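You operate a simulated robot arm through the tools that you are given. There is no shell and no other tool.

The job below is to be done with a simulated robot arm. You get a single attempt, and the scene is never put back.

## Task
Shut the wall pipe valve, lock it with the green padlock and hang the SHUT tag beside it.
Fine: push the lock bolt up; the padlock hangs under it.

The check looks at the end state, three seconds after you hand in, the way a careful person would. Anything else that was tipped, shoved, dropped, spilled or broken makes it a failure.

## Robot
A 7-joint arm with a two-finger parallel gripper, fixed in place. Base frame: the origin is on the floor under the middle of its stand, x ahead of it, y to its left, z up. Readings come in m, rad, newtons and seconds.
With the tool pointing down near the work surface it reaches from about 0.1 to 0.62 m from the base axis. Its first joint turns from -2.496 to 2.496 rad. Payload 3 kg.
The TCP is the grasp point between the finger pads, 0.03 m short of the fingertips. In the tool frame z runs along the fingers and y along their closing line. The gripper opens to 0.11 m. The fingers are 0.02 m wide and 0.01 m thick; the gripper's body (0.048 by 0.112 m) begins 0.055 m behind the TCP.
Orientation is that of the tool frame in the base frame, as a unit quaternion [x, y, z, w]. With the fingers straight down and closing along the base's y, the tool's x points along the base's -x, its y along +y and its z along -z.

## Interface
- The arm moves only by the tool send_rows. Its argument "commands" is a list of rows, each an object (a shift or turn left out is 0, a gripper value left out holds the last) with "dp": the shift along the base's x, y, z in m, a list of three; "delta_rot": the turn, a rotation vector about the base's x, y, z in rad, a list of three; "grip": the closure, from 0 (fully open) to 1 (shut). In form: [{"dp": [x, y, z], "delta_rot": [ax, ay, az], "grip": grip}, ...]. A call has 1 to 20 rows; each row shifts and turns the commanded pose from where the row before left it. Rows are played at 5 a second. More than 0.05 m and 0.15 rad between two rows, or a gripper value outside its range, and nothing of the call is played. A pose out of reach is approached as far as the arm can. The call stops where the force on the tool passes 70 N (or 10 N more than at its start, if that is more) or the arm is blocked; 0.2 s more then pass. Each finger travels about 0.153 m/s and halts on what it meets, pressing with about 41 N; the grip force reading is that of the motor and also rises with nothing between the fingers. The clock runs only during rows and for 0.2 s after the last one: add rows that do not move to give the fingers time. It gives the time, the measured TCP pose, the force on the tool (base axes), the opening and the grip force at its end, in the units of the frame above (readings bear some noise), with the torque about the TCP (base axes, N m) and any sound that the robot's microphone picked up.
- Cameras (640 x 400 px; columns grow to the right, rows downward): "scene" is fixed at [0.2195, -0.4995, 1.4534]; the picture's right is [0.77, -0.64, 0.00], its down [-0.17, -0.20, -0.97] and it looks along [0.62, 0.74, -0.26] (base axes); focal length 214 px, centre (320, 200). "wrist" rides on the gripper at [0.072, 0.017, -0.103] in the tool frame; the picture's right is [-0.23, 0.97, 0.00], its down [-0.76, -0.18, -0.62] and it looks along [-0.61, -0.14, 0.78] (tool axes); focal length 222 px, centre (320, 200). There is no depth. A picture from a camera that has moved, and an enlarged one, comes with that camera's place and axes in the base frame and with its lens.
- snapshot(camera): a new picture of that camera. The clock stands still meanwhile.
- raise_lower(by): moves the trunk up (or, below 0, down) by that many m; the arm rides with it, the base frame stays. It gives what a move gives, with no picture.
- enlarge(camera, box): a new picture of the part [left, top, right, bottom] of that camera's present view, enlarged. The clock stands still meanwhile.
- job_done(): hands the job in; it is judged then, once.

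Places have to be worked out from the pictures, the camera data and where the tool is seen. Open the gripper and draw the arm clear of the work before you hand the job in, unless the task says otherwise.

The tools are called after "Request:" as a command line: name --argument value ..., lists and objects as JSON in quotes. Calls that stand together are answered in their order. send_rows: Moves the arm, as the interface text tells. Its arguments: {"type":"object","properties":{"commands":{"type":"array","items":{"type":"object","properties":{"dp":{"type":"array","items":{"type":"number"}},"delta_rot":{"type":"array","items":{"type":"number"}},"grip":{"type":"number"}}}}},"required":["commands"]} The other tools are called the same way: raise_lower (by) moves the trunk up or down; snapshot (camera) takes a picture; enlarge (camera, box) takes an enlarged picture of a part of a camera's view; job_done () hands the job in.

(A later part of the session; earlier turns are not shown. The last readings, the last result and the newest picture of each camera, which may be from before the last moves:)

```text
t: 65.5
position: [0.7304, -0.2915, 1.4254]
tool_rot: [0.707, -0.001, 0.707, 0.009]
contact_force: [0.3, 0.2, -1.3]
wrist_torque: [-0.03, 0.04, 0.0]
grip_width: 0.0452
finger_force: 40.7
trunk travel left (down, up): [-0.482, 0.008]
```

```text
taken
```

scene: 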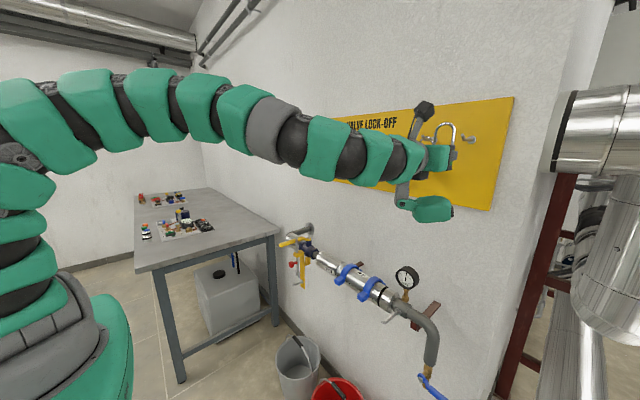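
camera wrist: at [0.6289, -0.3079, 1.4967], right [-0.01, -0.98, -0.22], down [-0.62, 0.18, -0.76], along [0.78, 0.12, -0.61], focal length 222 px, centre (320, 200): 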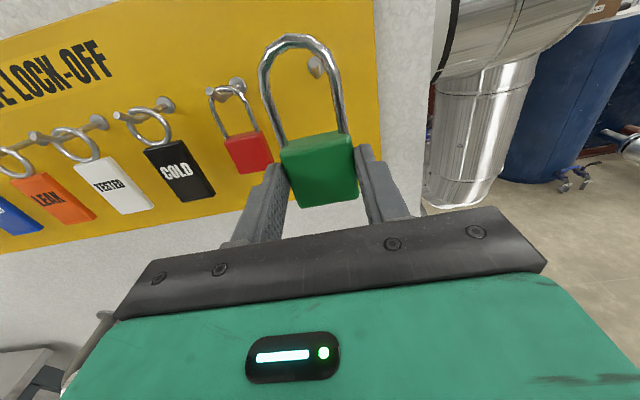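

The padlock is off the board and firmly held. I retract and travel to y ≈ 0.08 at height, clear of the tags, before lowering.

Request:
send_rows --commands '[{"dp": [-0.045, 0.015, 0]}, {"dp": [-0.035, 0.03, 0]}, {"dp": [0, 0.048, 0]}, {"dp": [0, 0.048, 0]}, {"dp": [0, 0.048, 0]}, {"dp": [0, 0.048, 0]}, {"dp": [0, 0.048, 0]}, {"dp": [0, 0.048, 0]}, {"dp": [0, 0.03, 0]}, {}, {}]'

Request:
snapshot --camera "wrist"

Request:
snapshot --camera "scene"

```text
t: 67.8
position: [0.6543, 0.0748, 1.424]
tool_rot: [0.707, -0.001, 0.707, 0.008]
contact_force: [1.2, 0.2, -0.6]
wrist_torque: [0.03, 0.06, 0.06]
grip_width: 0.0451
finger_force: 41.2
trunk travel left (down, up): [-0.482, 0.008]
```

```text
taken
camera wrist: at [0.5516, 0.0594, 1.4955], right [-0.01, -0.98, -0.22], down [-0.62, 0.18, -0.76], along [0.78, 0.12, -0.61], focal length 222 px, centre (320, 200)
```

wrist: 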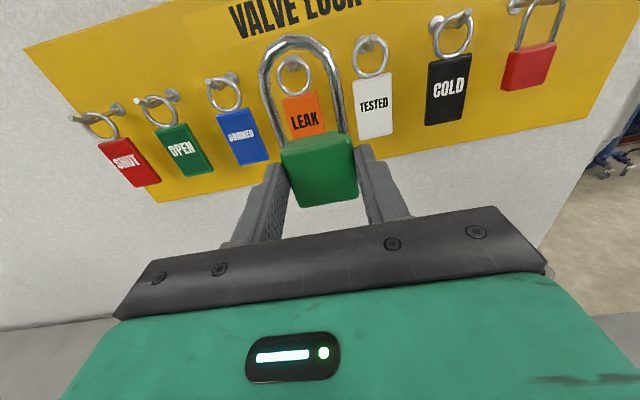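

```text
taken
```

scene: 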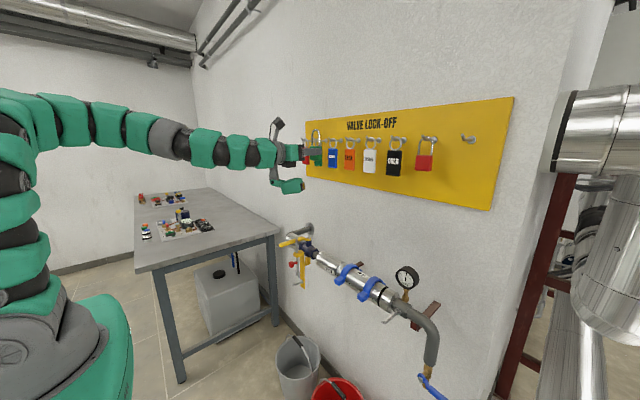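

The path below at y ≈ 0.075 and x ≤ 0.69 is free: the clamp tab is at x = 0.71 and the lever at y > 0.238. I lower the trunk in two moves.

Request:
raise_lower --by -0.4

Request:
raise_lower --by -0.08

Request:
send_rows --commands '[{"dp": [0, 0, -0.03]}, {"dp": [0, 0, -0.03]}, {"dp": [0, 0, -0.03]}, {"dp": [0, 0, -0.03]}, {"dp": [0, 0, -0.03]}, {"dp": [0, 0, -0.03]}, {}]'

Request:
snapshot --camera "wrist"

Request:
snapshot --camera "scene"

```text
t: 71.7
position: [0.6547, 0.0723, 1.0242]
tool_rot: [0.707, -0.002, 0.707, 0.009]
contact_force: [0.4, -1.5, -0.5]
wrist_torque: [-0.02, 0.0, -0.03]
grip_width: 0.0454
finger_force: 40.5
trunk travel left (down, up): [-0.082, 0.408]
```

```text
t: 72.8
position: [0.6536, 0.0733, 0.944]
tool_rot: [0.707, -0.002, 0.707, 0.01]
contact_force: [0.2, 0.5, -1.2]
wrist_torque: [0.0, 0.04, 0.01]
grip_width: 0.0452
finger_force: 41.2
trunk travel left (down, up): [-0.002, 0.488]
```

```text
t: 74.5
position: [0.6566, 0.0761, 0.767]
tool_rot: [0.707, -0.002, 0.708, 0.009]
contact_force: [0.6, 0.3, -1.2]
wrist_torque: [0.01, -0.01, 0.06]
grip_width: 0.0454
finger_force: 41.0
trunk travel left (down, up): [-0.002, 0.488]
```

```text
taken
camera wrist: at [0.553, 0.061, 0.8373], right [-0.01, -0.98, -0.22], down [-0.62, 0.18, -0.76], along [0.78, 0.12, -0.61], focal length 222 px, centre (320, 200)
```

wrist: 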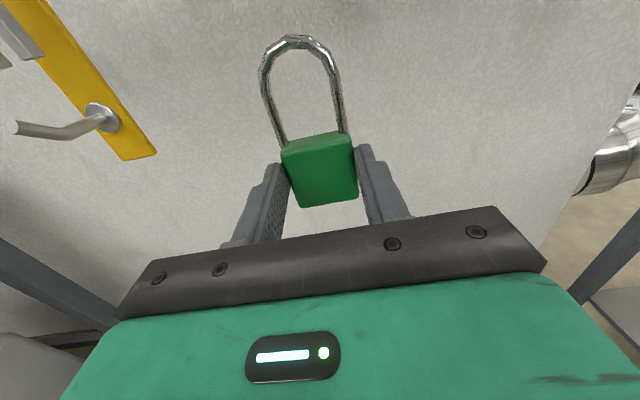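

```text
taken
```

scene: 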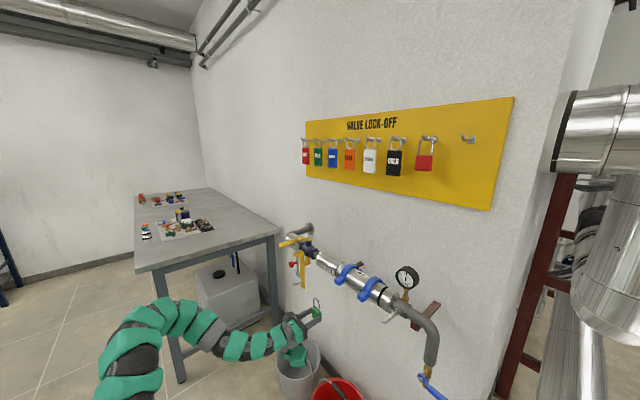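

The pin is visible in both cameras now. I zoom in on it to refine its shape and position.

Request:
enlarge --camera "wrist" --box '[0, 60, 160, 170]'

Request:
enlarge --camera "scene" --box '[285, 255, 325, 295]'

```text
3.64 times, centred on (80, 115) of wrist
camera zoom: at [0.553, 0.061, 0.8373], right [-0.01, -0.98, -0.22], down [-0.62, 0.18, -0.76], along [0.78, 0.12, -0.61], focal length 808 px, centre (1193, 509)
```

zoom: 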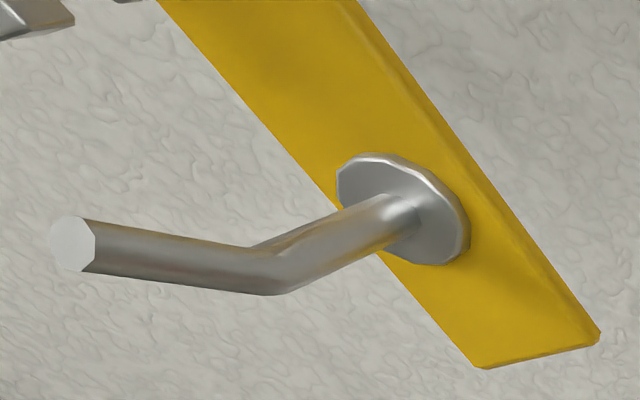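

```text
10.00 times, centred on (305, 275) of scene
camera zoom: at [0.2195, -0.4995, 1.4534], right [0.77, -0.64, 0.0], down [-0.17, -0.2, -0.97], along [0.62, 0.74, -0.26], focal length 2145 px, centre (470, -550)
```

zoom: 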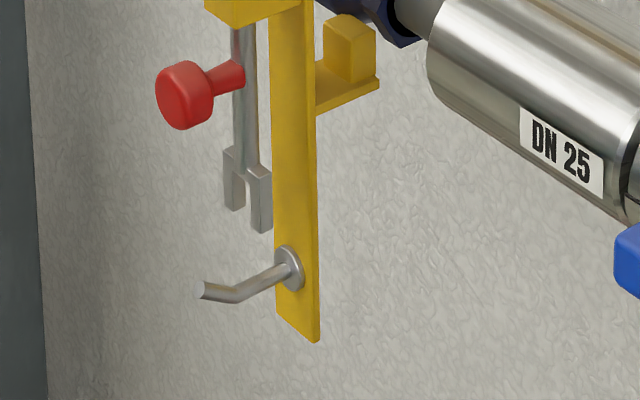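

Pin geometry: the horizontal bar is at z ≈ 0.820 from x 0.711 to 0.684, then it bends up to a tip at (0.6655, 0.2215, 0.833). The fork bottom is at z ≈ 0.861. The shackle's inner top is about 0.0655 above the TCP. I dip to pass under the pin, go to y ≈ 0.22, then draw back in front of the tip.

Request:
send_rows --commands '[{"dp": [0, 0, -0.018]}, {"dp": [0, 0, -0.017]}, {"dp": [0, 0.045, 0]}, {"dp": [-0.01, 0.045, 0]}, {"dp": [-0.012, 0.04, 0]}, {"dp": [-0.015, 0.01, 0]}, {}, {}]'

Request:
snapshot --camera "wrist"

Request:
enlarge --camera "scene" --box '[270, 240, 350, 320]'

```text
t: 76.2
position: [0.6163, 0.2132, 0.7295]
tool_rot: [0.707, -0.002, 0.707, 0.009]
contact_force: [0.2, 0.0, -0.8]
wrist_torque: [-0.01, 0.02, 0.03]
grip_width: 0.0449
finger_force: 40.7
trunk travel left (down, up): [-0.002, 0.488]
```

```text
taken
camera wrist: at [0.5142, 0.1989, 0.8007], right [-0.01, -0.98, -0.22], down [-0.62, 0.18, -0.76], along [0.78, 0.12, -0.61], focal length 222 px, centre (320, 200)
```

wrist: 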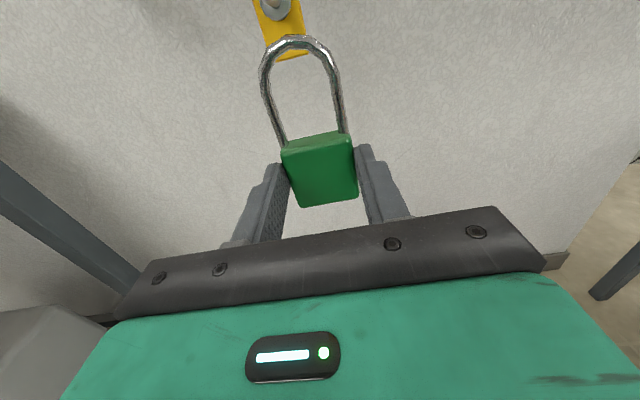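

```text
5.00 times, centred on (310, 280) of scene
camera zoom: at [0.2195, -0.4995, 1.4534], right [0.77, -0.64, 0.0], down [-0.17, -0.2, -0.97], along [0.62, 0.74, -0.26], focal length 1072 px, centre (370, -200)
```

zoom: 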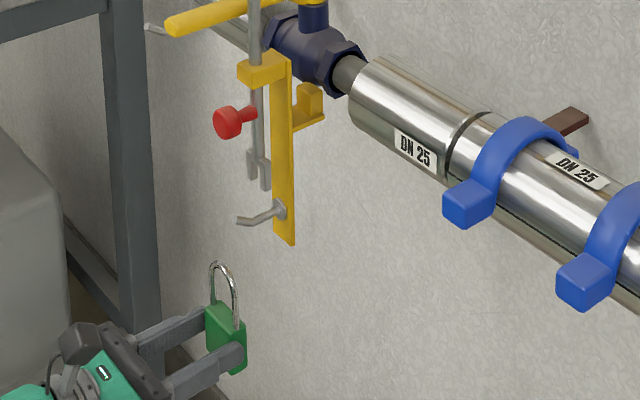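

The loop is in front of and below the pin, and the pose was reached without problems. I raise to z ≈ 0.7805 and set y ≈ 0.2205, then check the alignment in both views.

Request:
send_rows --commands '[{"dp": [0, 0.004, 0.017]}, {"dp": [0, 0.003, 0.017]}, {"dp": [0, 0, 0.017]}, {}, {}]'

Request:
snapshot --camera "wrist"

Request:
enlarge --camera "wrist" --box '[220, 0, 380, 150]'

Request:
enlarge --camera "scene" --box '[280, 250, 330, 300]'

```text
t: 77.5
position: [0.618, 0.2211, 0.7811]
tool_rot: [0.707, -0.003, 0.707, 0.009]
contact_force: [1.0, -1.9, -1.1]
wrist_torque: [0.02, 0.05, -0.01]
grip_width: 0.045
finger_force: 41.6
trunk travel left (down, up): [-0.002, 0.488]
```

```text
taken
camera wrist: at [0.5159, 0.2073, 0.852], right [-0.01, -0.98, -0.22], down [-0.62, 0.18, -0.76], along [0.78, 0.12, -0.61], focal length 222 px, centre (320, 200)
```

wrist: 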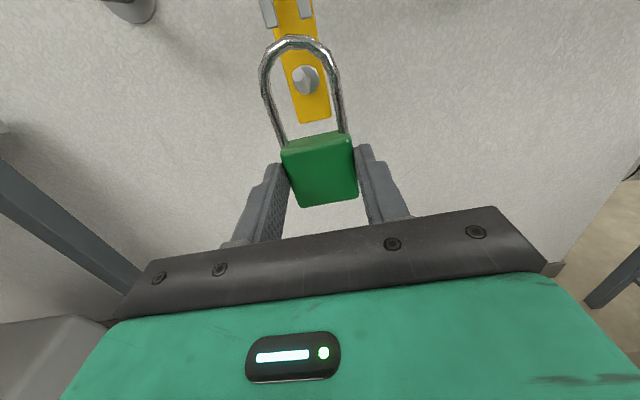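

```text
2.67 times, centred on (300, 75) of wrist
camera zoom: at [0.5159, 0.2073, 0.852], right [-0.01, -0.98, -0.22], down [-0.62, 0.18, -0.76], along [0.78, 0.12, -0.61], focal length 592 px, centre (373, 533)
```

zoom: 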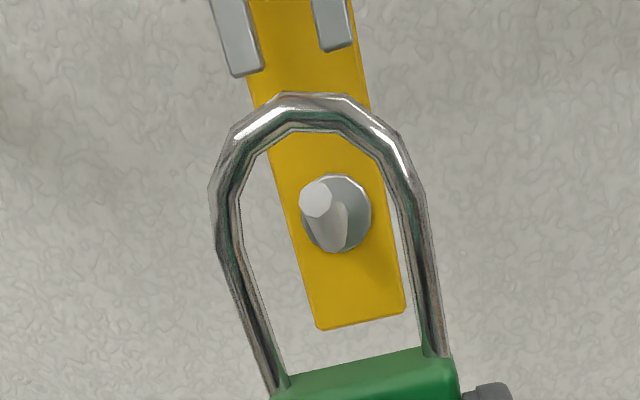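

```text
8.00 times, centred on (305, 275) of scene
camera zoom: at [0.2195, -0.4995, 1.4534], right [0.77, -0.64, 0.0], down [-0.17, -0.2, -0.97], along [0.62, 0.74, -0.26], focal length 1716 px, centre (440, -400)
```

zoom: 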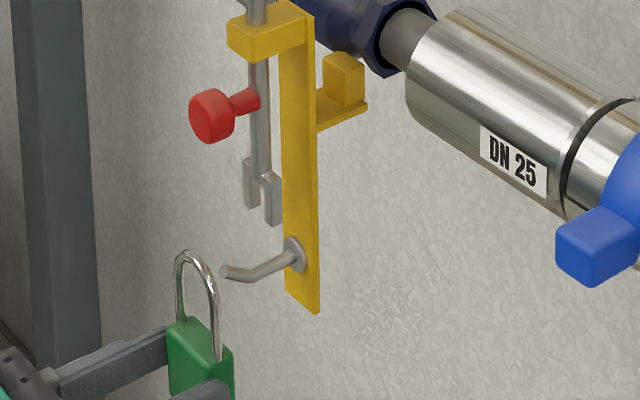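

The wrist view shows the pin tip inside the loop, about 3.5 mm off its centre, with the fork just above. I correct to y = 0.2245 and z = 0.778, then advance in small steps so the loop passes over the tip.

Request:
send_rows --commands '[{"dp": [0, 0.0035, -0.003]}, {"dp": [0.012, 0, 0]}, {"dp": [0.01, 0, 0]}, {}, {}]'

Request:
enlarge --camera "wrist" --box '[220, 0, 380, 150]'

Request:
enlarge --camera "scene" --box '[280, 250, 330, 300]'

```text
t: 78.7
position: [0.6388, 0.2239, 0.7782]
tool_rot: [0.707, -0.001, 0.707, 0.009]
contact_force: [-0.2, 0.2, -0.7]
wrist_torque: [-0.02, 0.02, -0.02]
grip_width: 0.0451
finger_force: 41.1
trunk travel left (down, up): [-0.002, 0.488]
```

```text
2.67 times, centred on (300, 75) of wrist
camera zoom: at [0.536, 0.2093, 0.8488], right [-0.01, -0.98, -0.22], down [-0.62, 0.18, -0.76], along [0.78, 0.12, -0.61], focal length 592 px, centre (373, 533)
```

zoom: 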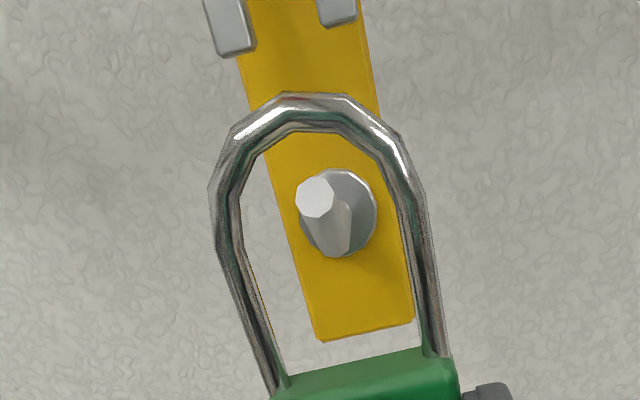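

```text
8.00 times, centred on (305, 275) of scene
camera zoom: at [0.2195, -0.4995, 1.4534], right [0.77, -0.64, 0.0], down [-0.17, -0.2, -0.97], along [0.62, 0.74, -0.26], focal length 1716 px, centre (440, -400)
```

zoom: 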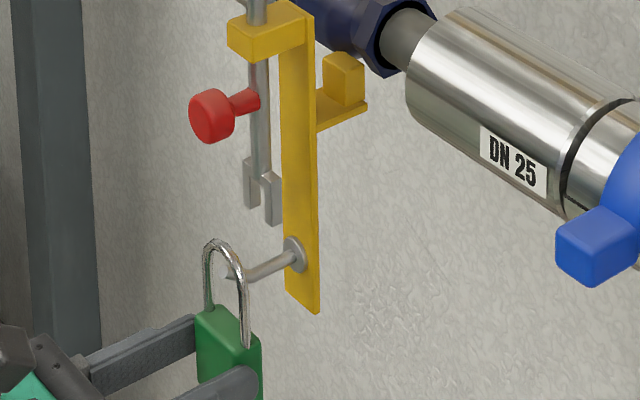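

The tip is well centred in the loop with about 8 mm of headroom. I continue forward to x ≈ 0.675.

Request:
send_rows --commands '[{"dp": [0.01, 0, 0]}, {"dp": [0.01, 0, 0]}, {"dp": [0.008, 0, 0]}, {"dp": [0.008, 0, 0]}, {}, {}]'

Request:
enlarge --camera "wrist" --box '[220, 0, 380, 150]'

Request:
enlarge --camera "scene" --box '[280, 250, 330, 300]'

```text
t: 80.0
position: [0.675, 0.2229, 0.7758]
tool_rot: [0.707, -0.003, 0.707, 0.009]
contact_force: [-0.1, 1.1, -0.6]
wrist_torque: [0.0, 0.04, -0.02]
grip_width: 0.045
finger_force: 41.4
trunk travel left (down, up): [-0.002, 0.488]
```

```text
2.67 times, centred on (300, 75) of wrist
camera zoom: at [0.5721, 0.21, 0.8472], right [-0.01, -0.98, -0.22], down [-0.62, 0.18, -0.76], along [0.78, 0.12, -0.61], focal length 592 px, centre (373, 533)
```

zoom: 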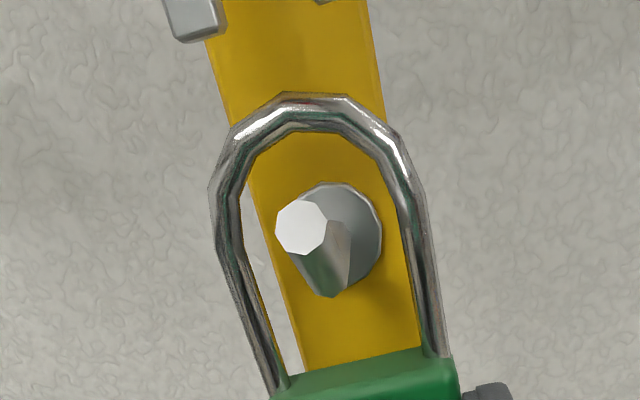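

```text
8.00 times, centred on (305, 275) of scene
camera zoom: at [0.2195, -0.4995, 1.4534], right [0.77, -0.64, 0.0], down [-0.17, -0.2, -0.97], along [0.62, 0.74, -0.26], focal length 1716 px, centre (440, -400)
```

zoom: 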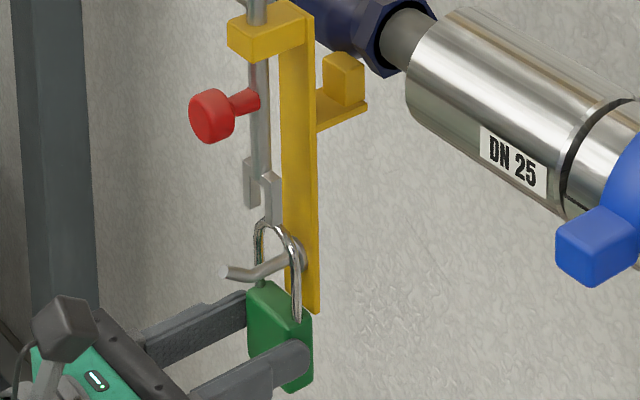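

The loop now hangs around the horizontal part of the pin, below the fork. I lower it to seat on the pin, watching for contact.

Request:
send_rows --commands '[{"dp": [0, 0, -0.006]}, {"dp": [0, 0, -0.006]}, {"dp": [0, 0, -0.004]}, {}, {}]'

Request:
enlarge --camera "wrist" --box '[220, 0, 380, 150]'

Request:
enlarge --camera "scene" --box '[280, 250, 330, 300]'

```text
t: 81.2
position: [0.6733, 0.2238, 0.7606]
tool_rot: [0.707, -0.002, 0.707, 0.009]
contact_force: [0.3, -0.1, -1.5]
wrist_torque: [0.02, 0.05, 0.03]
grip_width: 0.0452
finger_force: 41.1
trunk travel left (down, up): [-0.002, 0.488]
```

```text
2.67 times, centred on (300, 75) of wrist
camera zoom: at [0.5721, 0.2094, 0.832], right [-0.01, -0.98, -0.22], down [-0.62, 0.18, -0.76], along [0.78, 0.12, -0.61], focal length 592 px, centre (373, 533)
```

zoom: 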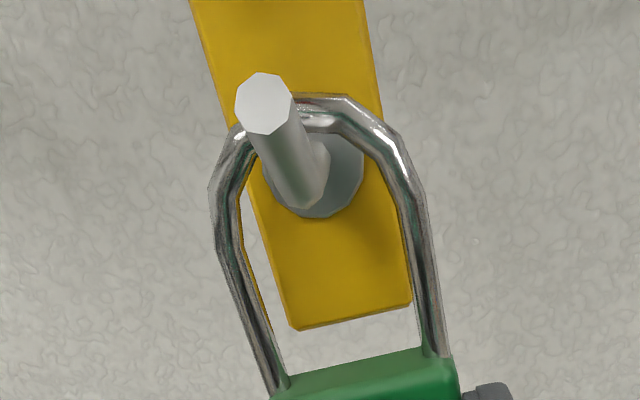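

```text
8.00 times, centred on (305, 275) of scene
camera zoom: at [0.2195, -0.4995, 1.4534], right [0.77, -0.64, 0.0], down [-0.17, -0.2, -0.97], along [0.62, 0.74, -0.26], focal length 1716 px, centre (440, -400)
```

zoom: 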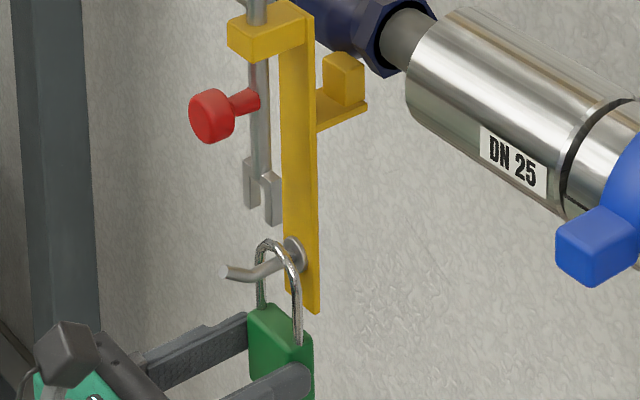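

Seated to within a couple of millimetres. I lower 2 mm more and open the fingers gradually.

Request:
send_rows --commands '[{"dp": [0, 0, -0.002]}, {}, {"grip": 0.55}, {"grip": 0.5}, {"grip": 0.4}, {"grip": 0.35}, {}, {}]'

Request:
snapshot --camera "wrist"

Request:
enlarge --camera "scene" --box '[280, 250, 330, 300]'

```text
t: 83.0
position: [0.6752, 0.2249, 0.7581]
tool_rot: [0.707, -0.002, 0.707, 0.009]
contact_force: [0.5, 0.0, 0.9]
wrist_torque: [0.0, 0.04, 0.01]
grip_width: 0.0714
finger_force: 0.0
trunk travel left (down, up): [-0.002, 0.488]
```

```text
taken
camera wrist: at [0.5726, 0.2102, 0.8301], right [-0.01, -0.98, -0.22], down [-0.62, 0.18, -0.76], along [0.78, 0.12, -0.61], focal length 222 px, centre (320, 200)
```

wrist: 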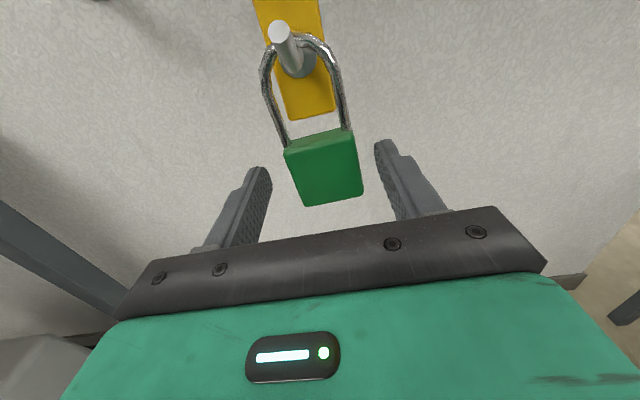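

```text
8.00 times, centred on (305, 275) of scene
camera zoom: at [0.2195, -0.4995, 1.4534], right [0.77, -0.64, 0.0], down [-0.17, -0.2, -0.97], along [0.62, 0.74, -0.26], focal length 1716 px, centre (440, -400)
```

zoom: 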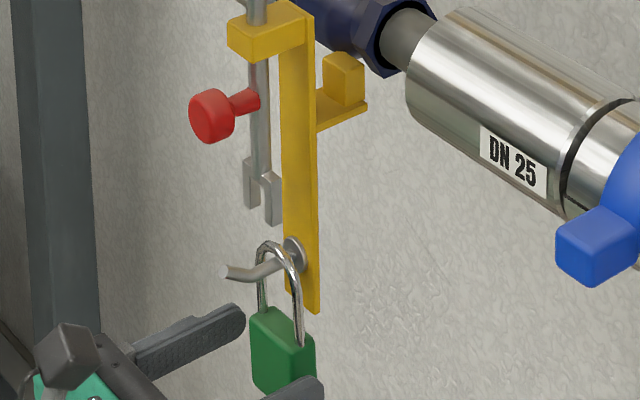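

The padlock hangs freely on the pin below the raised bolt. I back straight out, then slide to -y and go back up for the SHUT tag.

Request:
send_rows --commands '[{"dp": [-0.02, 0, 0]}, {"dp": [-0.02, 0, 0]}, {"dp": [-0.02, 0, 0]}, {}, {"dp": [0, -0.03, 0]}, {"dp": [0.01, -0.04, 0]}, {"dp": [0.01, -0.04, 0]}, {"dp": [0.01, -0.03, 0]}, {"dp": [0, 0, 0.03]}, {"dp": [0, 0, 0.04]}, {"dp": [0, 0, 0.04]}, {"dp": [0, 0, 0.04]}, {"dp": [0, 0, 0.03]}, {}, {}]'

Request:
enlarge --camera "scene" --box '[270, 220, 350, 310]'

Request:
snapshot --camera "wrist"

```text
t: 86.2
position: [0.6468, 0.0845, 0.9416]
tool_rot: [0.707, -0.001, 0.707, 0.009]
contact_force: [0.1, 0.0, -1.1]
wrist_torque: [-0.04, 0.02, -0.02]
grip_width: 0.0714
finger_force: 0.0
out of reach, approached as far as the arm can: row 7
trunk travel left (down, up): [-0.002, 0.488]
```

```text
4.44 times, centred on (310, 265) of scene
camera zoom: at [0.2195, -0.4995, 1.4534], right [0.77, -0.64, 0.0], down [-0.17, -0.2, -0.97], along [0.62, 0.74, -0.26], focal length 953 px, centre (364, -89)
```

zoom: 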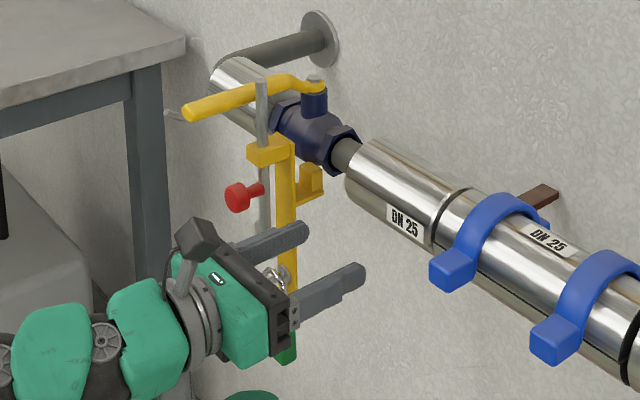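

```text
taken
camera wrist: at [0.5439, 0.0711, 1.0132], right [-0.01, -0.98, -0.22], down [-0.62, 0.18, -0.76], along [0.78, 0.12, -0.61], focal length 222 px, centre (320, 200)
```

wrist: 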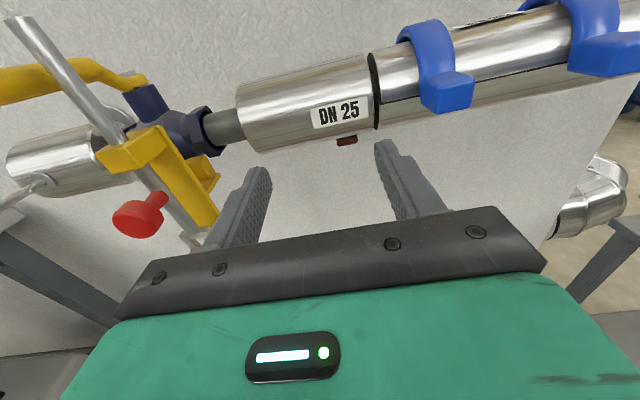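

All clear. I raise the trunk to board height again.

Request:
raise_lower --by 0.4

Request:
raise_lower --by 0.07

Request:
send_rows --commands '[{"dp": [0, 0.045, 0]}, {"dp": [0, 0.045, 0]}, {"dp": [0, 0.045, 0]}, {"dp": [0, 0.04, 0]}, {}, {}]'

Request:
snapshot --camera "wrist"

Request:
enlarge --camera "scene" --box '[270, 110, 370, 190]'

```text
t: 90.1
position: [0.6471, 0.086, 1.3417]
tool_rot: [0.707, -0.003, 0.707, 0.01]
contact_force: [0.1, 0.0, -1.1]
wrist_torque: [-0.05, 0.04, -0.02]
grip_width: 0.0715
finger_force: 0.0
trunk travel left (down, up): [-0.402, 0.088]
```

```text
t: 91.2
position: [0.6465, 0.0855, 1.4115]
tool_rot: [0.707, -0.001, 0.707, 0.009]
contact_force: [-0.1, 0.3, -0.1]
wrist_torque: [-0.01, 0.0, 0.01]
grip_width: 0.0717
finger_force: 0.2
trunk travel left (down, up): [-0.472, 0.018]
```

```text
t: 92.6
position: [0.648, 0.2585, 1.4151]
tool_rot: [0.707, 0.0, 0.707, 0.005]
contact_force: [0.4, 0.2, 0.1]
wrist_torque: [0.01, 0.0, -0.05]
grip_width: 0.0717
finger_force: 0.0
trunk travel left (down, up): [-0.472, 0.018]
```

```text
taken
camera wrist: at [0.545, 0.2421, 1.485], right [-0.01, -0.98, -0.22], down [-0.62, 0.17, -0.76], along [0.78, 0.13, -0.61], focal length 222 px, centre (320, 200)
```

wrist: 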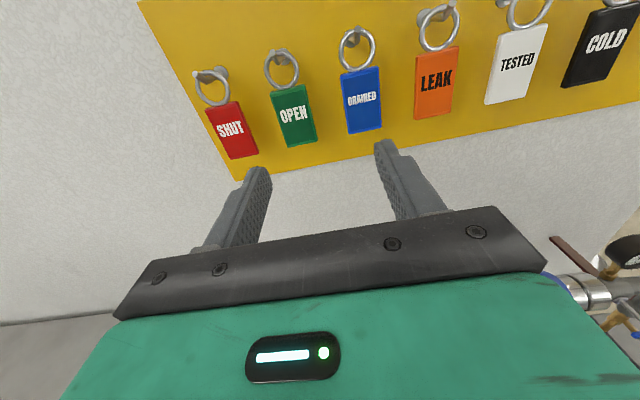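

```text
5.00 times, centred on (320, 150) of scene
camera zoom: at [0.2195, -0.4995, 1.4534], right [0.77, -0.64, 0.0], down [-0.17, -0.2, -0.97], along [0.62, 0.74, -0.26], focal length 1072 px, centre (320, 450)
```

zoom: 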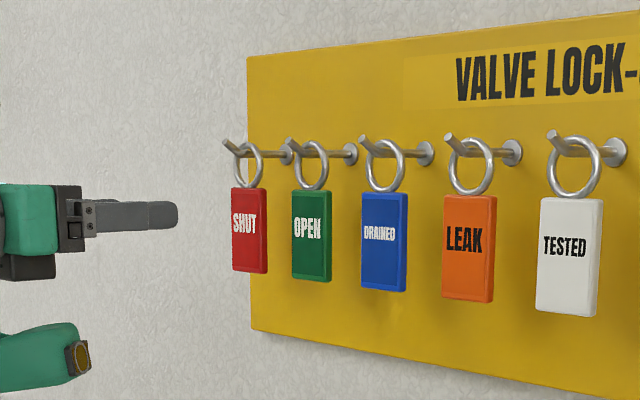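

SHUT is the leftmost red tag, at roughly (0.864, 0.392, 1.390). I zoom both views for its exact edges, ring and peg.

Request:
enlarge --camera "wrist" --box '[170, 40, 330, 170]'

Request:
enlarge --camera "scene" --box '[295, 130, 345, 170]'

```text
3.08 times, centred on (250, 105) of wrist
camera zoom: at [0.545, 0.2421, 1.485], right [-0.01, -0.98, -0.22], down [-0.62, 0.17, -0.76], along [0.78, 0.13, -0.61], focal length 684 px, centre (535, 492)
```

zoom: 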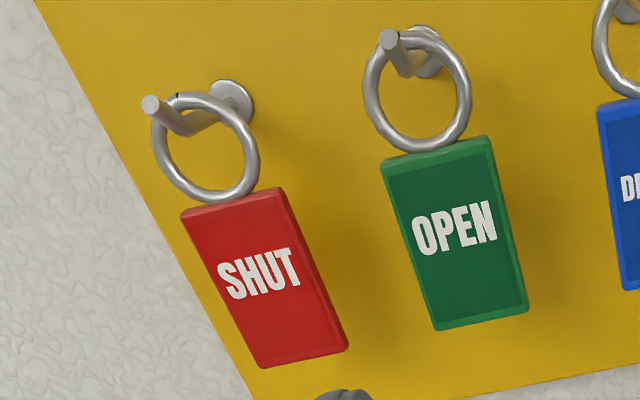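

```text
10.00 times, centred on (320, 150) of scene
camera zoom: at [0.2195, -0.4995, 1.4534], right [0.77, -0.64, 0.0], down [-0.17, -0.2, -0.97], along [0.62, 0.74, -0.26], focal length 2145 px, centre (320, 700)
```

zoom: 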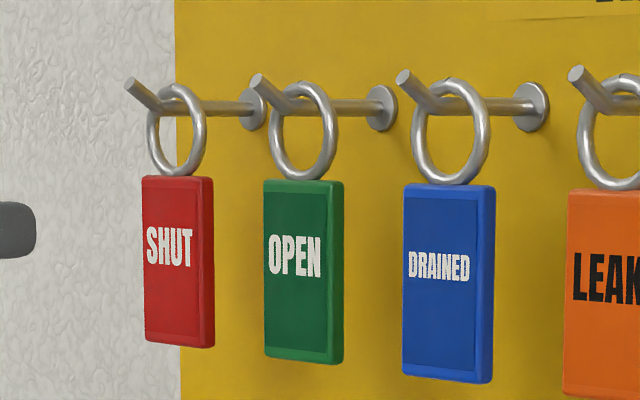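

SHUT tag: y 0.369–0.416, z 1.351–1.427, front face at x ≈ 0.864 and about 8 mm thick. Its peg tip is at (0.841, 0.393, 1.472). I move to a pre-grasp at (0.78, 0.3925, 1.389) with the 71 mm opening.

Request:
send_rows --commands '[{"dp": [0, 0.045, -0.013]}, {"dp": [0, 0.045, -0.013]}, {"dp": [0, 0.044, 0]}, {"dp": [0.035, 0, 0]}, {"dp": [0.035, 0, 0]}, {"dp": [0.035, 0, 0]}, {"dp": [0.02, 0, 0]}, {}, {}]'

Request:
snapshot --camera "wrist"

Request:
enlarge --camera "scene" --box '[270, 110, 370, 190]'

```text
t: 94.6
position: [0.6258, 0.2749, 1.3618]
tool_rot: [0.707, 0.002, 0.707, 0.004]
contact_force: [0.2, 0.1, 0.6]
wrist_torque: [0.02, 0.01, 0.01]
grip_width: 0.0716
finger_force: 0.0
out of reach, approached as far as the arm can: row 1, 2, 3, 4, 5, 6, 7
trunk travel left (down, up): [-0.472, 0.018]
```

```text
taken
camera wrist: at [0.5234, 0.2588, 1.4338], right [0.0, -0.98, -0.22], down [-0.62, 0.17, -0.76], along [0.78, 0.14, -0.61], focal length 222 px, centre (320, 200)
```

wrist: 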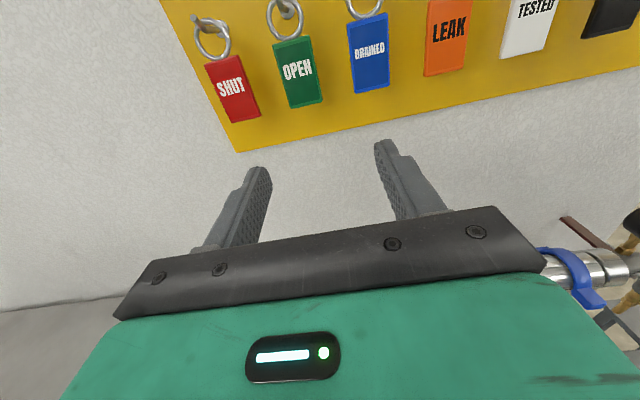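

```text
5.00 times, centred on (320, 150) of scene
camera zoom: at [0.2195, -0.4995, 1.4534], right [0.77, -0.64, 0.0], down [-0.17, -0.2, -0.97], along [0.62, 0.74, -0.26], focal length 1072 px, centre (320, 450)
```

zoom: 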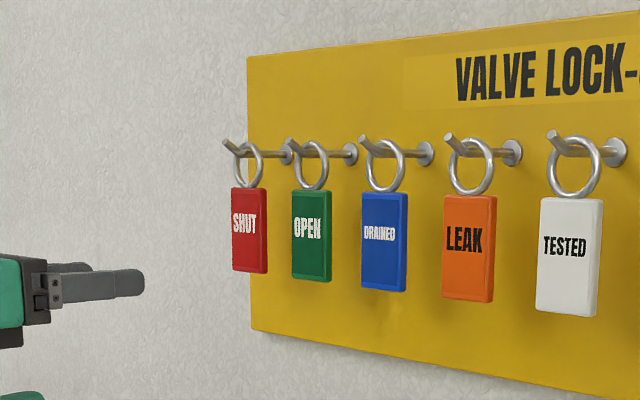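

With this roll the arm hits a joint limit toward +y. I go back to the other roll (camera below, still closing along y), where the arm has more room, rolling +180° in free air.

Request:
send_rows --commands '[{"dp": [0.01, -0.01, 0.01], "delta_rot": [0.1428, 0, 0]}, {"delta_rot": [0.1428, 0, 0]}, {"delta_rot": [0.1428, 0, 0]}, {"delta_rot": [0.1428, 0, 0]}, {"delta_rot": [0.1428, 0, 0]}, {"delta_rot": [0.1428, 0, 0]}, {"delta_rot": [0.1428, 0, 0]}, {"delta_rot": [0.1428, 0, 0]}, {"delta_rot": [0.1428, 0, 0]}, {"delta_rot": [0.1428, 0, 0]}, {"delta_rot": [0.1428, 0, 0]}, {}]'

Request:
send_rows --commands '[{"delta_rot": [0.1428, 0, 0]}, {"delta_rot": [0.1428, 0, 0]}, {"delta_rot": [0.1428, 0, 0]}, {"delta_rot": [0.1428, 0, 0]}, {"delta_rot": [0.1428, 0, 0]}, {"delta_rot": [0.1428, 0, 0]}, {"delta_rot": [0.1428, 0, 0]}, {"delta_rot": [0.1428, 0, 0]}, {"delta_rot": [0.1428, 0, 0]}, {"delta_rot": [0.1428, 0, 0]}, {"delta_rot": [0.1428, 0, 0]}, {}]'

Request:
snapshot --camera "wrist"

Request:
snapshot --camera "scene"

```text
t: 97.2
position: [0.6373, 0.2654, 1.3763]
tool_rot: [0.506, -0.502, 0.499, -0.493]
contact_force: [0.4, -0.1, 0.5]
wrist_torque: [0.0, 0.0, 0.0]
grip_width: 0.0715
finger_force: 0.2
trunk travel left (down, up): [-0.472, 0.018]
```

```text
t: 99.8
position: [0.6373, 0.2658, 1.3752]
tool_rot: [-0.009, 0.707, 0.002, 0.707]
contact_force: [0.5, -0.3, -0.1]
wrist_torque: [0.01, -0.01, 0.01]
grip_width: 0.0714
finger_force: 0.0
trunk travel left (down, up): [-0.472, 0.018]
```

```text
taken
camera wrist: at [0.5345, 0.2803, 1.3022], right [-0.01, 0.98, 0.22], down [-0.62, -0.18, 0.76], along [0.78, -0.12, 0.61], focal length 222 px, centre (320, 200)
```

wrist: 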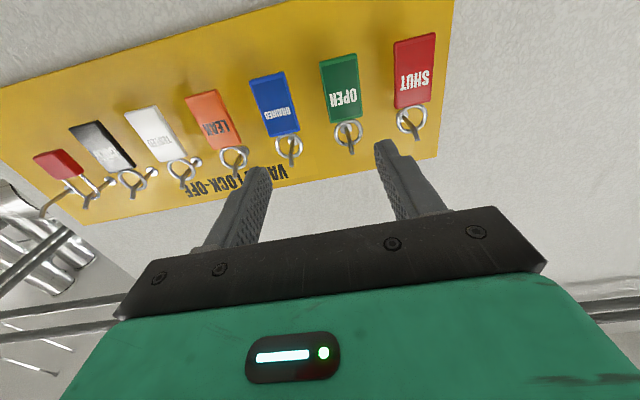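

```text
taken
```

scene: 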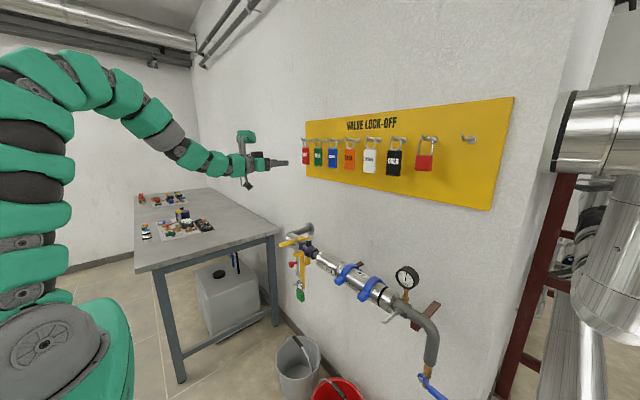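

The roll worked. Now I try moving to y ≈ 0.39, z ≈ 1.389.

Request:
send_rows --commands '[{"dp": [0.01, 0.042, 0.007]}, {"dp": [0.01, 0.042, 0.007]}, {"dp": [0.01, 0.042, 0]}, {}, {}]'

Request:
snapshot --camera "wrist"

Request:
enlarge --camera "scene" --box '[230, 110, 360, 200]'

```text
t: 101.0
position: [0.6673, 0.3906, 1.3891]
tool_rot: [-0.01, 0.707, 0.001, 0.707]
contact_force: [-0.5, 0.1, -0.9]
wrist_torque: [0.0, -0.02, -0.02]
grip_width: 0.0713
finger_force: 0.1
trunk travel left (down, up): [-0.472, 0.018]
```

```text
taken
camera wrist: at [0.5634, 0.4059, 1.3147], right [-0.01, 0.98, 0.22], down [-0.62, -0.18, 0.76], along [0.78, -0.12, 0.61], focal length 222 px, centre (320, 200)
```

wrist: 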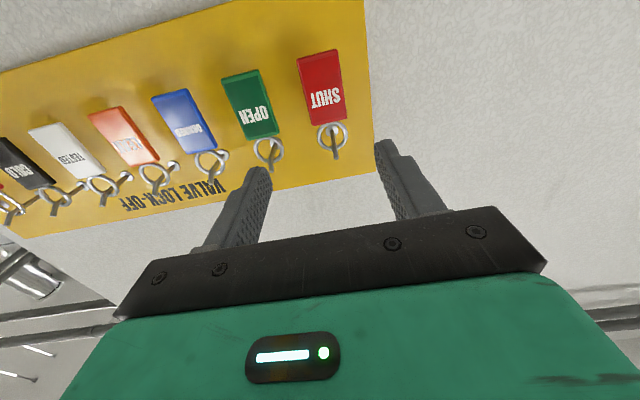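

```text
4.44 times, centred on (295, 155) of scene
camera zoom: at [0.2195, -0.4995, 1.4534], right [0.77, -0.64, 0.0], down [-0.17, -0.2, -0.97], along [0.62, 0.74, -0.26], focal length 953 px, centre (431, 400)
```

zoom: 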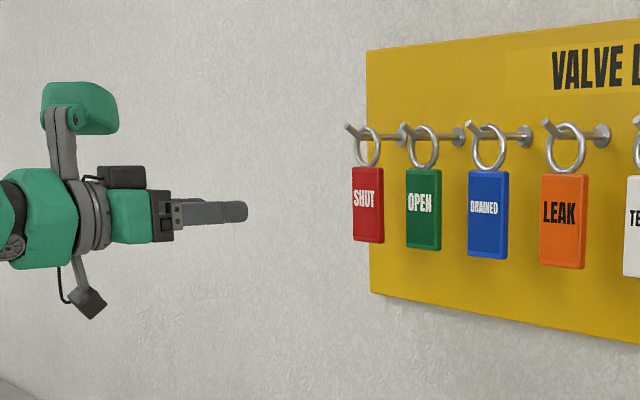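

Reach is fine here. I advance to x ≈ 0.78 and re-measure the tag against the fingers.

Request:
send_rows --commands '[{"dp": [0.04, 0.001, 0]}, {"dp": [0.04, 0.001, 0]}, {"dp": [0.035, 0, 0]}, {}, {}]'

Request:
snapshot --camera "wrist"

Request:
enlarge --camera "scene" --box '[270, 110, 350, 190]'

```text
t: 102.2
position: [0.7838, 0.3946, 1.3865]
tool_rot: [-0.01, 0.707, 0.002, 0.707]
contact_force: [0.3, -0.5, 0.4]
wrist_torque: [0.01, 0.02, -0.02]
grip_width: 0.0714
finger_force: 0.1
trunk travel left (down, up): [-0.472, 0.018]
```

```text
taken
camera wrist: at [0.6807, 0.408, 1.3134], right [-0.01, 0.98, 0.22], down [-0.62, -0.18, 0.76], along [0.78, -0.12, 0.61], focal length 222 px, centre (320, 200)
```

wrist: 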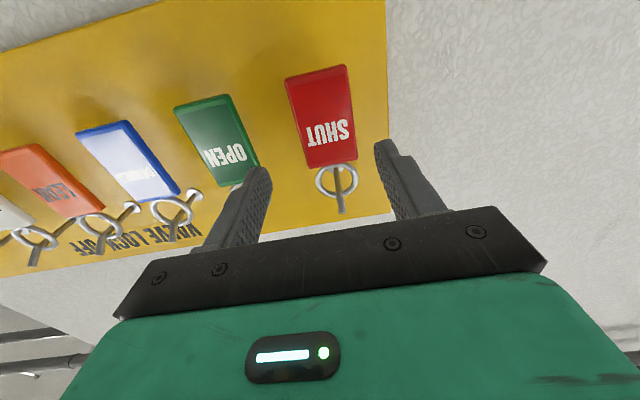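

```text
5.00 times, centred on (310, 150) of scene
camera zoom: at [0.2195, -0.4995, 1.4534], right [0.77, -0.64, 0.0], down [-0.17, -0.2, -0.97], along [0.62, 0.74, -0.26], focal length 1072 px, centre (370, 450)
```

zoom: 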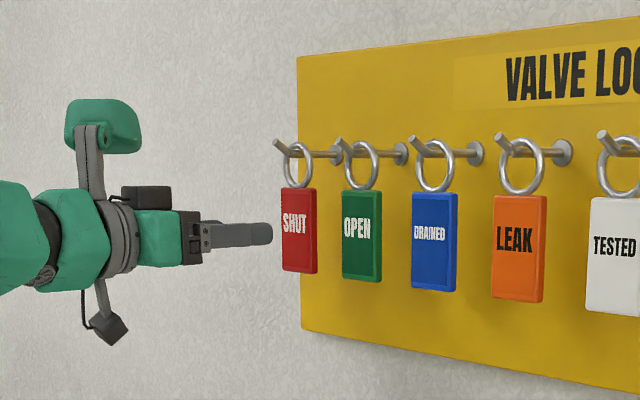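

Two wrist views together put the tag more accurately: front face at x ≈ 0.880, centre y ≈ 0.3995, z 1.343–1.425. I correct y and z and advance toward x ≈ 0.862 in small steps.

Request:
send_rows --commands '[{"dp": [0.02, 0.0045, -0.0025]}, {"dp": [0.02, 0, 0]}, {"dp": [0.02, 0, 0]}, {}, {}]'

Request:
snapshot --camera "wrist"

Request:
enlarge --camera "scene" --box '[270, 110, 350, 190]'

```text
t: 103.4
position: [0.8418, 0.3979, 1.3852]
tool_rot: [-0.01, 0.708, 0.002, 0.707]
contact_force: [-0.4, -0.1, 0.0]
wrist_torque: [0.01, -0.04, 0.0]
grip_width: 0.0717
finger_force: 0.0
trunk travel left (down, up): [-0.472, 0.018]
```

```text
taken
camera wrist: at [0.7392, 0.4121, 1.3122], right [-0.01, 0.98, 0.22], down [-0.62, -0.18, 0.76], along [0.79, -0.12, 0.61], focal length 222 px, centre (320, 200)
```

wrist: 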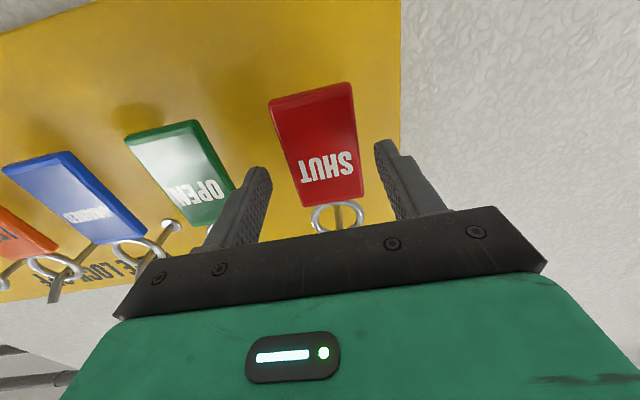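

```text
5.00 times, centred on (310, 150) of scene
camera zoom: at [0.2195, -0.4995, 1.4534], right [0.77, -0.64, 0.0], down [-0.17, -0.2, -0.97], along [0.62, 0.74, -0.26], focal length 1072 px, centre (370, 450)
```

zoom: 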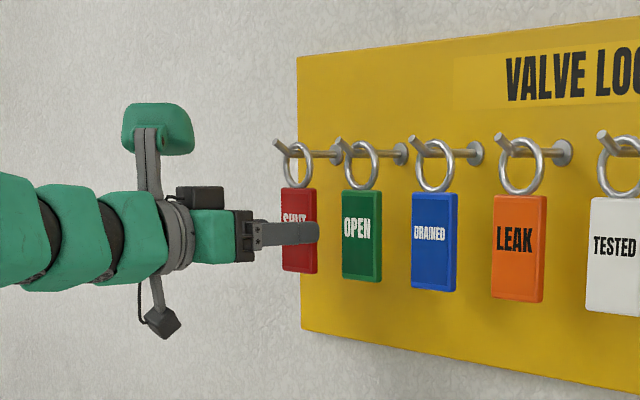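

The tag sits between the finger lines. I advance the last 20 mm and close on its edges.

Request:
send_rows --commands '[{"dp": [0.01, 0.0005, 0]}, {"dp": [0.01, 0, 0]}, {}, {"grip": 0.45}, {"grip": 0.52}, {"grip": 0.6}, {"grip": 0.7}, {}, {}]'

Request:
snapshot --camera "wrist"

Request:
enlarge --camera "scene" --box '[290, 120, 350, 180]'

```text
t: 105.4
position: [0.8609, 0.399, 1.3854]
tool_rot: [-0.01, 0.708, 0.001, 0.707]
contact_force: [0.1, -0.3, 1.1]
wrist_torque: [0.0, 0.04, -0.01]
grip_width: 0.0506
finger_force: 41.0
trunk travel left (down, up): [-0.472, 0.018]
```

```text
taken
camera wrist: at [0.7587, 0.4132, 1.3121], right [-0.01, 0.98, 0.22], down [-0.62, -0.18, 0.76], along [0.78, -0.12, 0.61], focal length 222 px, centre (320, 200)
```

wrist: 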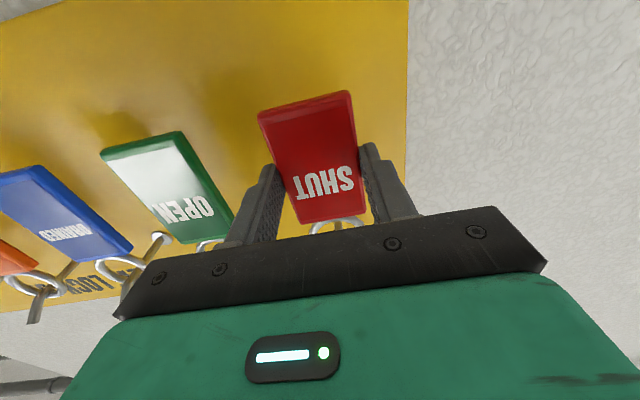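

```text
6.67 times, centred on (320, 150) of scene
camera zoom: at [0.2195, -0.4995, 1.4534], right [0.77, -0.64, 0.0], down [-0.17, -0.2, -0.97], along [0.62, 0.74, -0.26], focal length 1430 px, centre (320, 533)
```

zoom: 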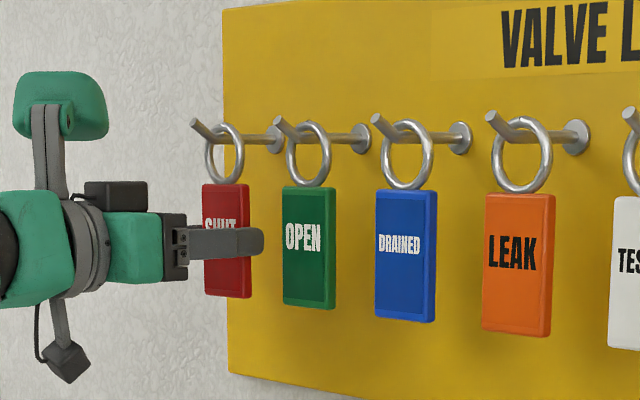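

The SHUT tag is gripped at 50.6 mm and 41 N. I firm up the grip, lift about 19 mm and check the ring against the peg tip.

Request:
send_rows --commands '[{"grip": 0.95}, {"dp": [0, 0, 0.01]}, {"dp": [0, 0, 0.009]}, {}, {}]'

Request:
enlarge --camera "wrist" --box '[250, 80, 410, 240]'

Request:
enlarge --camera "scene" --box '[295, 125, 335, 160]'

```text
t: 106.6
position: [0.8614, 0.3976, 1.405]
tool_rot: [-0.01, 0.708, 0.001, 0.706]
contact_force: [0.0, 0.2, -0.2]
wrist_torque: [0.01, 0.03, 0.01]
grip_width: 0.051
finger_force: 41.1
trunk travel left (down, up): [-0.472, 0.018]
```

```text
2.50 times, centred on (330, 160) of wrist
camera zoom: at [0.7593, 0.4134, 1.3316], right [-0.01, 0.98, 0.22], down [-0.62, -0.18, 0.76], along [0.79, -0.12, 0.61], focal length 555 px, centre (295, 300)
```

zoom: 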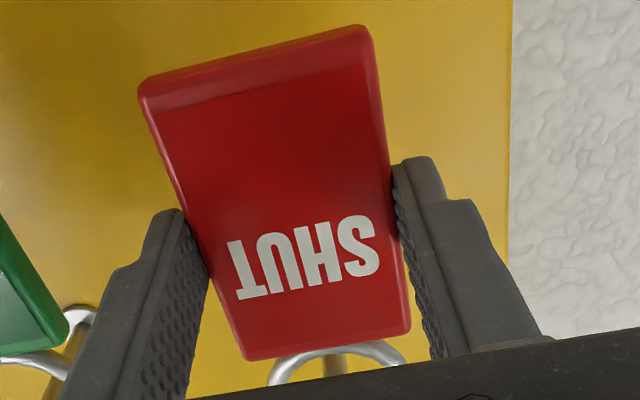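

```text
11.43 times, centred on (315, 142) of scene
camera zoom: at [0.2195, -0.4995, 1.4534], right [0.77, -0.64, 0.0], down [-0.17, -0.2, -0.97], along [0.62, 0.74, -0.26], focal length 2451 px, centre (377, 857)
```

zoom: 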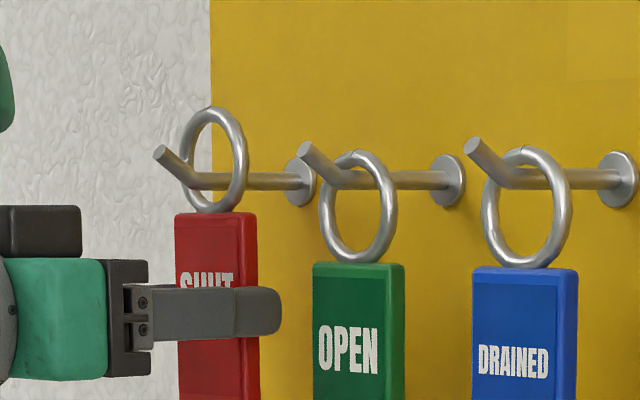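

The ring is lifted with clearance above the tip and below the bar. I draw straight back.

Request:
send_rows --commands '[{"dp": [-0.012, 0, 0]}, {"dp": [-0.012, 0, 0]}, {"dp": [-0.012, 0, 0]}, {"dp": [-0.012, 0, 0]}, {"dp": [-0.015, 0, 0]}, {"dp": [-0.02, 0, 0]}, {}, {}]'

Request:
snapshot --camera "wrist"

Request:
enlarge --camera "scene" --box '[270, 110, 350, 180]'

```text
t: 108.4
position: [0.7797, 0.3981, 1.4052]
tool_rot: [-0.01, 0.708, 0.001, 0.707]
contact_force: [1.5, 0.3, 0.7]
wrist_torque: [0.0, 0.02, -0.01]
grip_width: 0.0509
finger_force: 40.6
trunk travel left (down, up): [-0.472, 0.018]
```

```text
taken
camera wrist: at [0.6777, 0.4133, 1.3318], right [-0.01, 0.98, 0.22], down [-0.62, -0.18, 0.76], along [0.78, -0.12, 0.61], focal length 222 px, centre (320, 200)
```

wrist: 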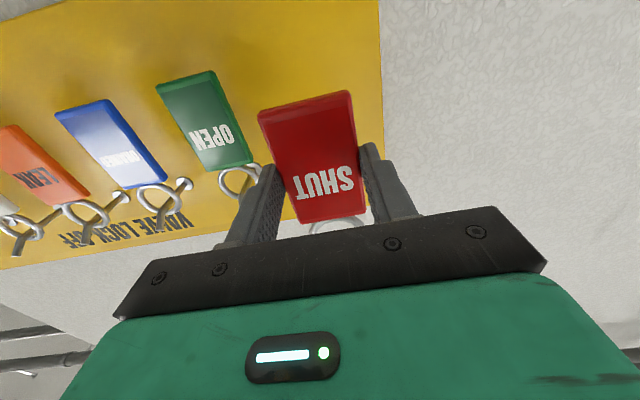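

```text
5.71 times, centred on (310, 145) of scene
camera zoom: at [0.2195, -0.4995, 1.4534], right [0.77, -0.64, 0.0], down [-0.17, -0.2, -0.97], along [0.62, 0.74, -0.26], focal length 1226 px, centre (377, 514)
```

zoom: 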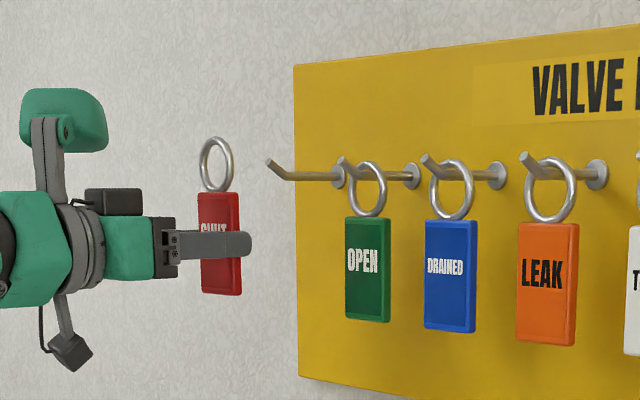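

The tag with its ring is off the peg. I zoom in to calibrate the ring position relative to the fingers for hanging.

Request:
enlarge --camera "scene" --box '[285, 125, 320, 165]'

Request:
enlarge --camera "scene" --box '[270, 225, 340, 305]'

```text
10.00 times, centred on (302, 145) of scene
camera zoom: at [0.2195, -0.4995, 1.4534], right [0.77, -0.64, 0.0], down [-0.17, -0.2, -0.97], along [0.62, 0.74, -0.26], focal length 2145 px, centre (495, 750)
```

zoom: 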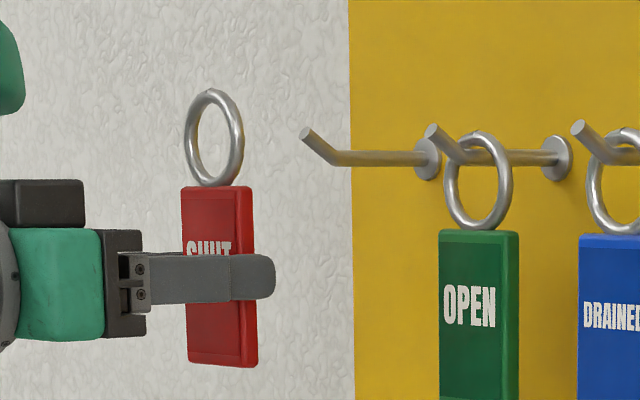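

```text
5.00 times, centred on (305, 265) of scene
camera zoom: at [0.2195, -0.4995, 1.4534], right [0.77, -0.64, 0.0], down [-0.17, -0.2, -0.97], along [0.62, 0.74, -0.26], focal length 1072 px, centre (395, -125)
```

zoom: 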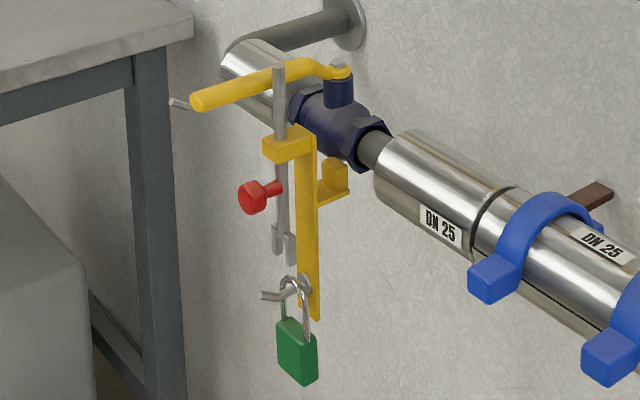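

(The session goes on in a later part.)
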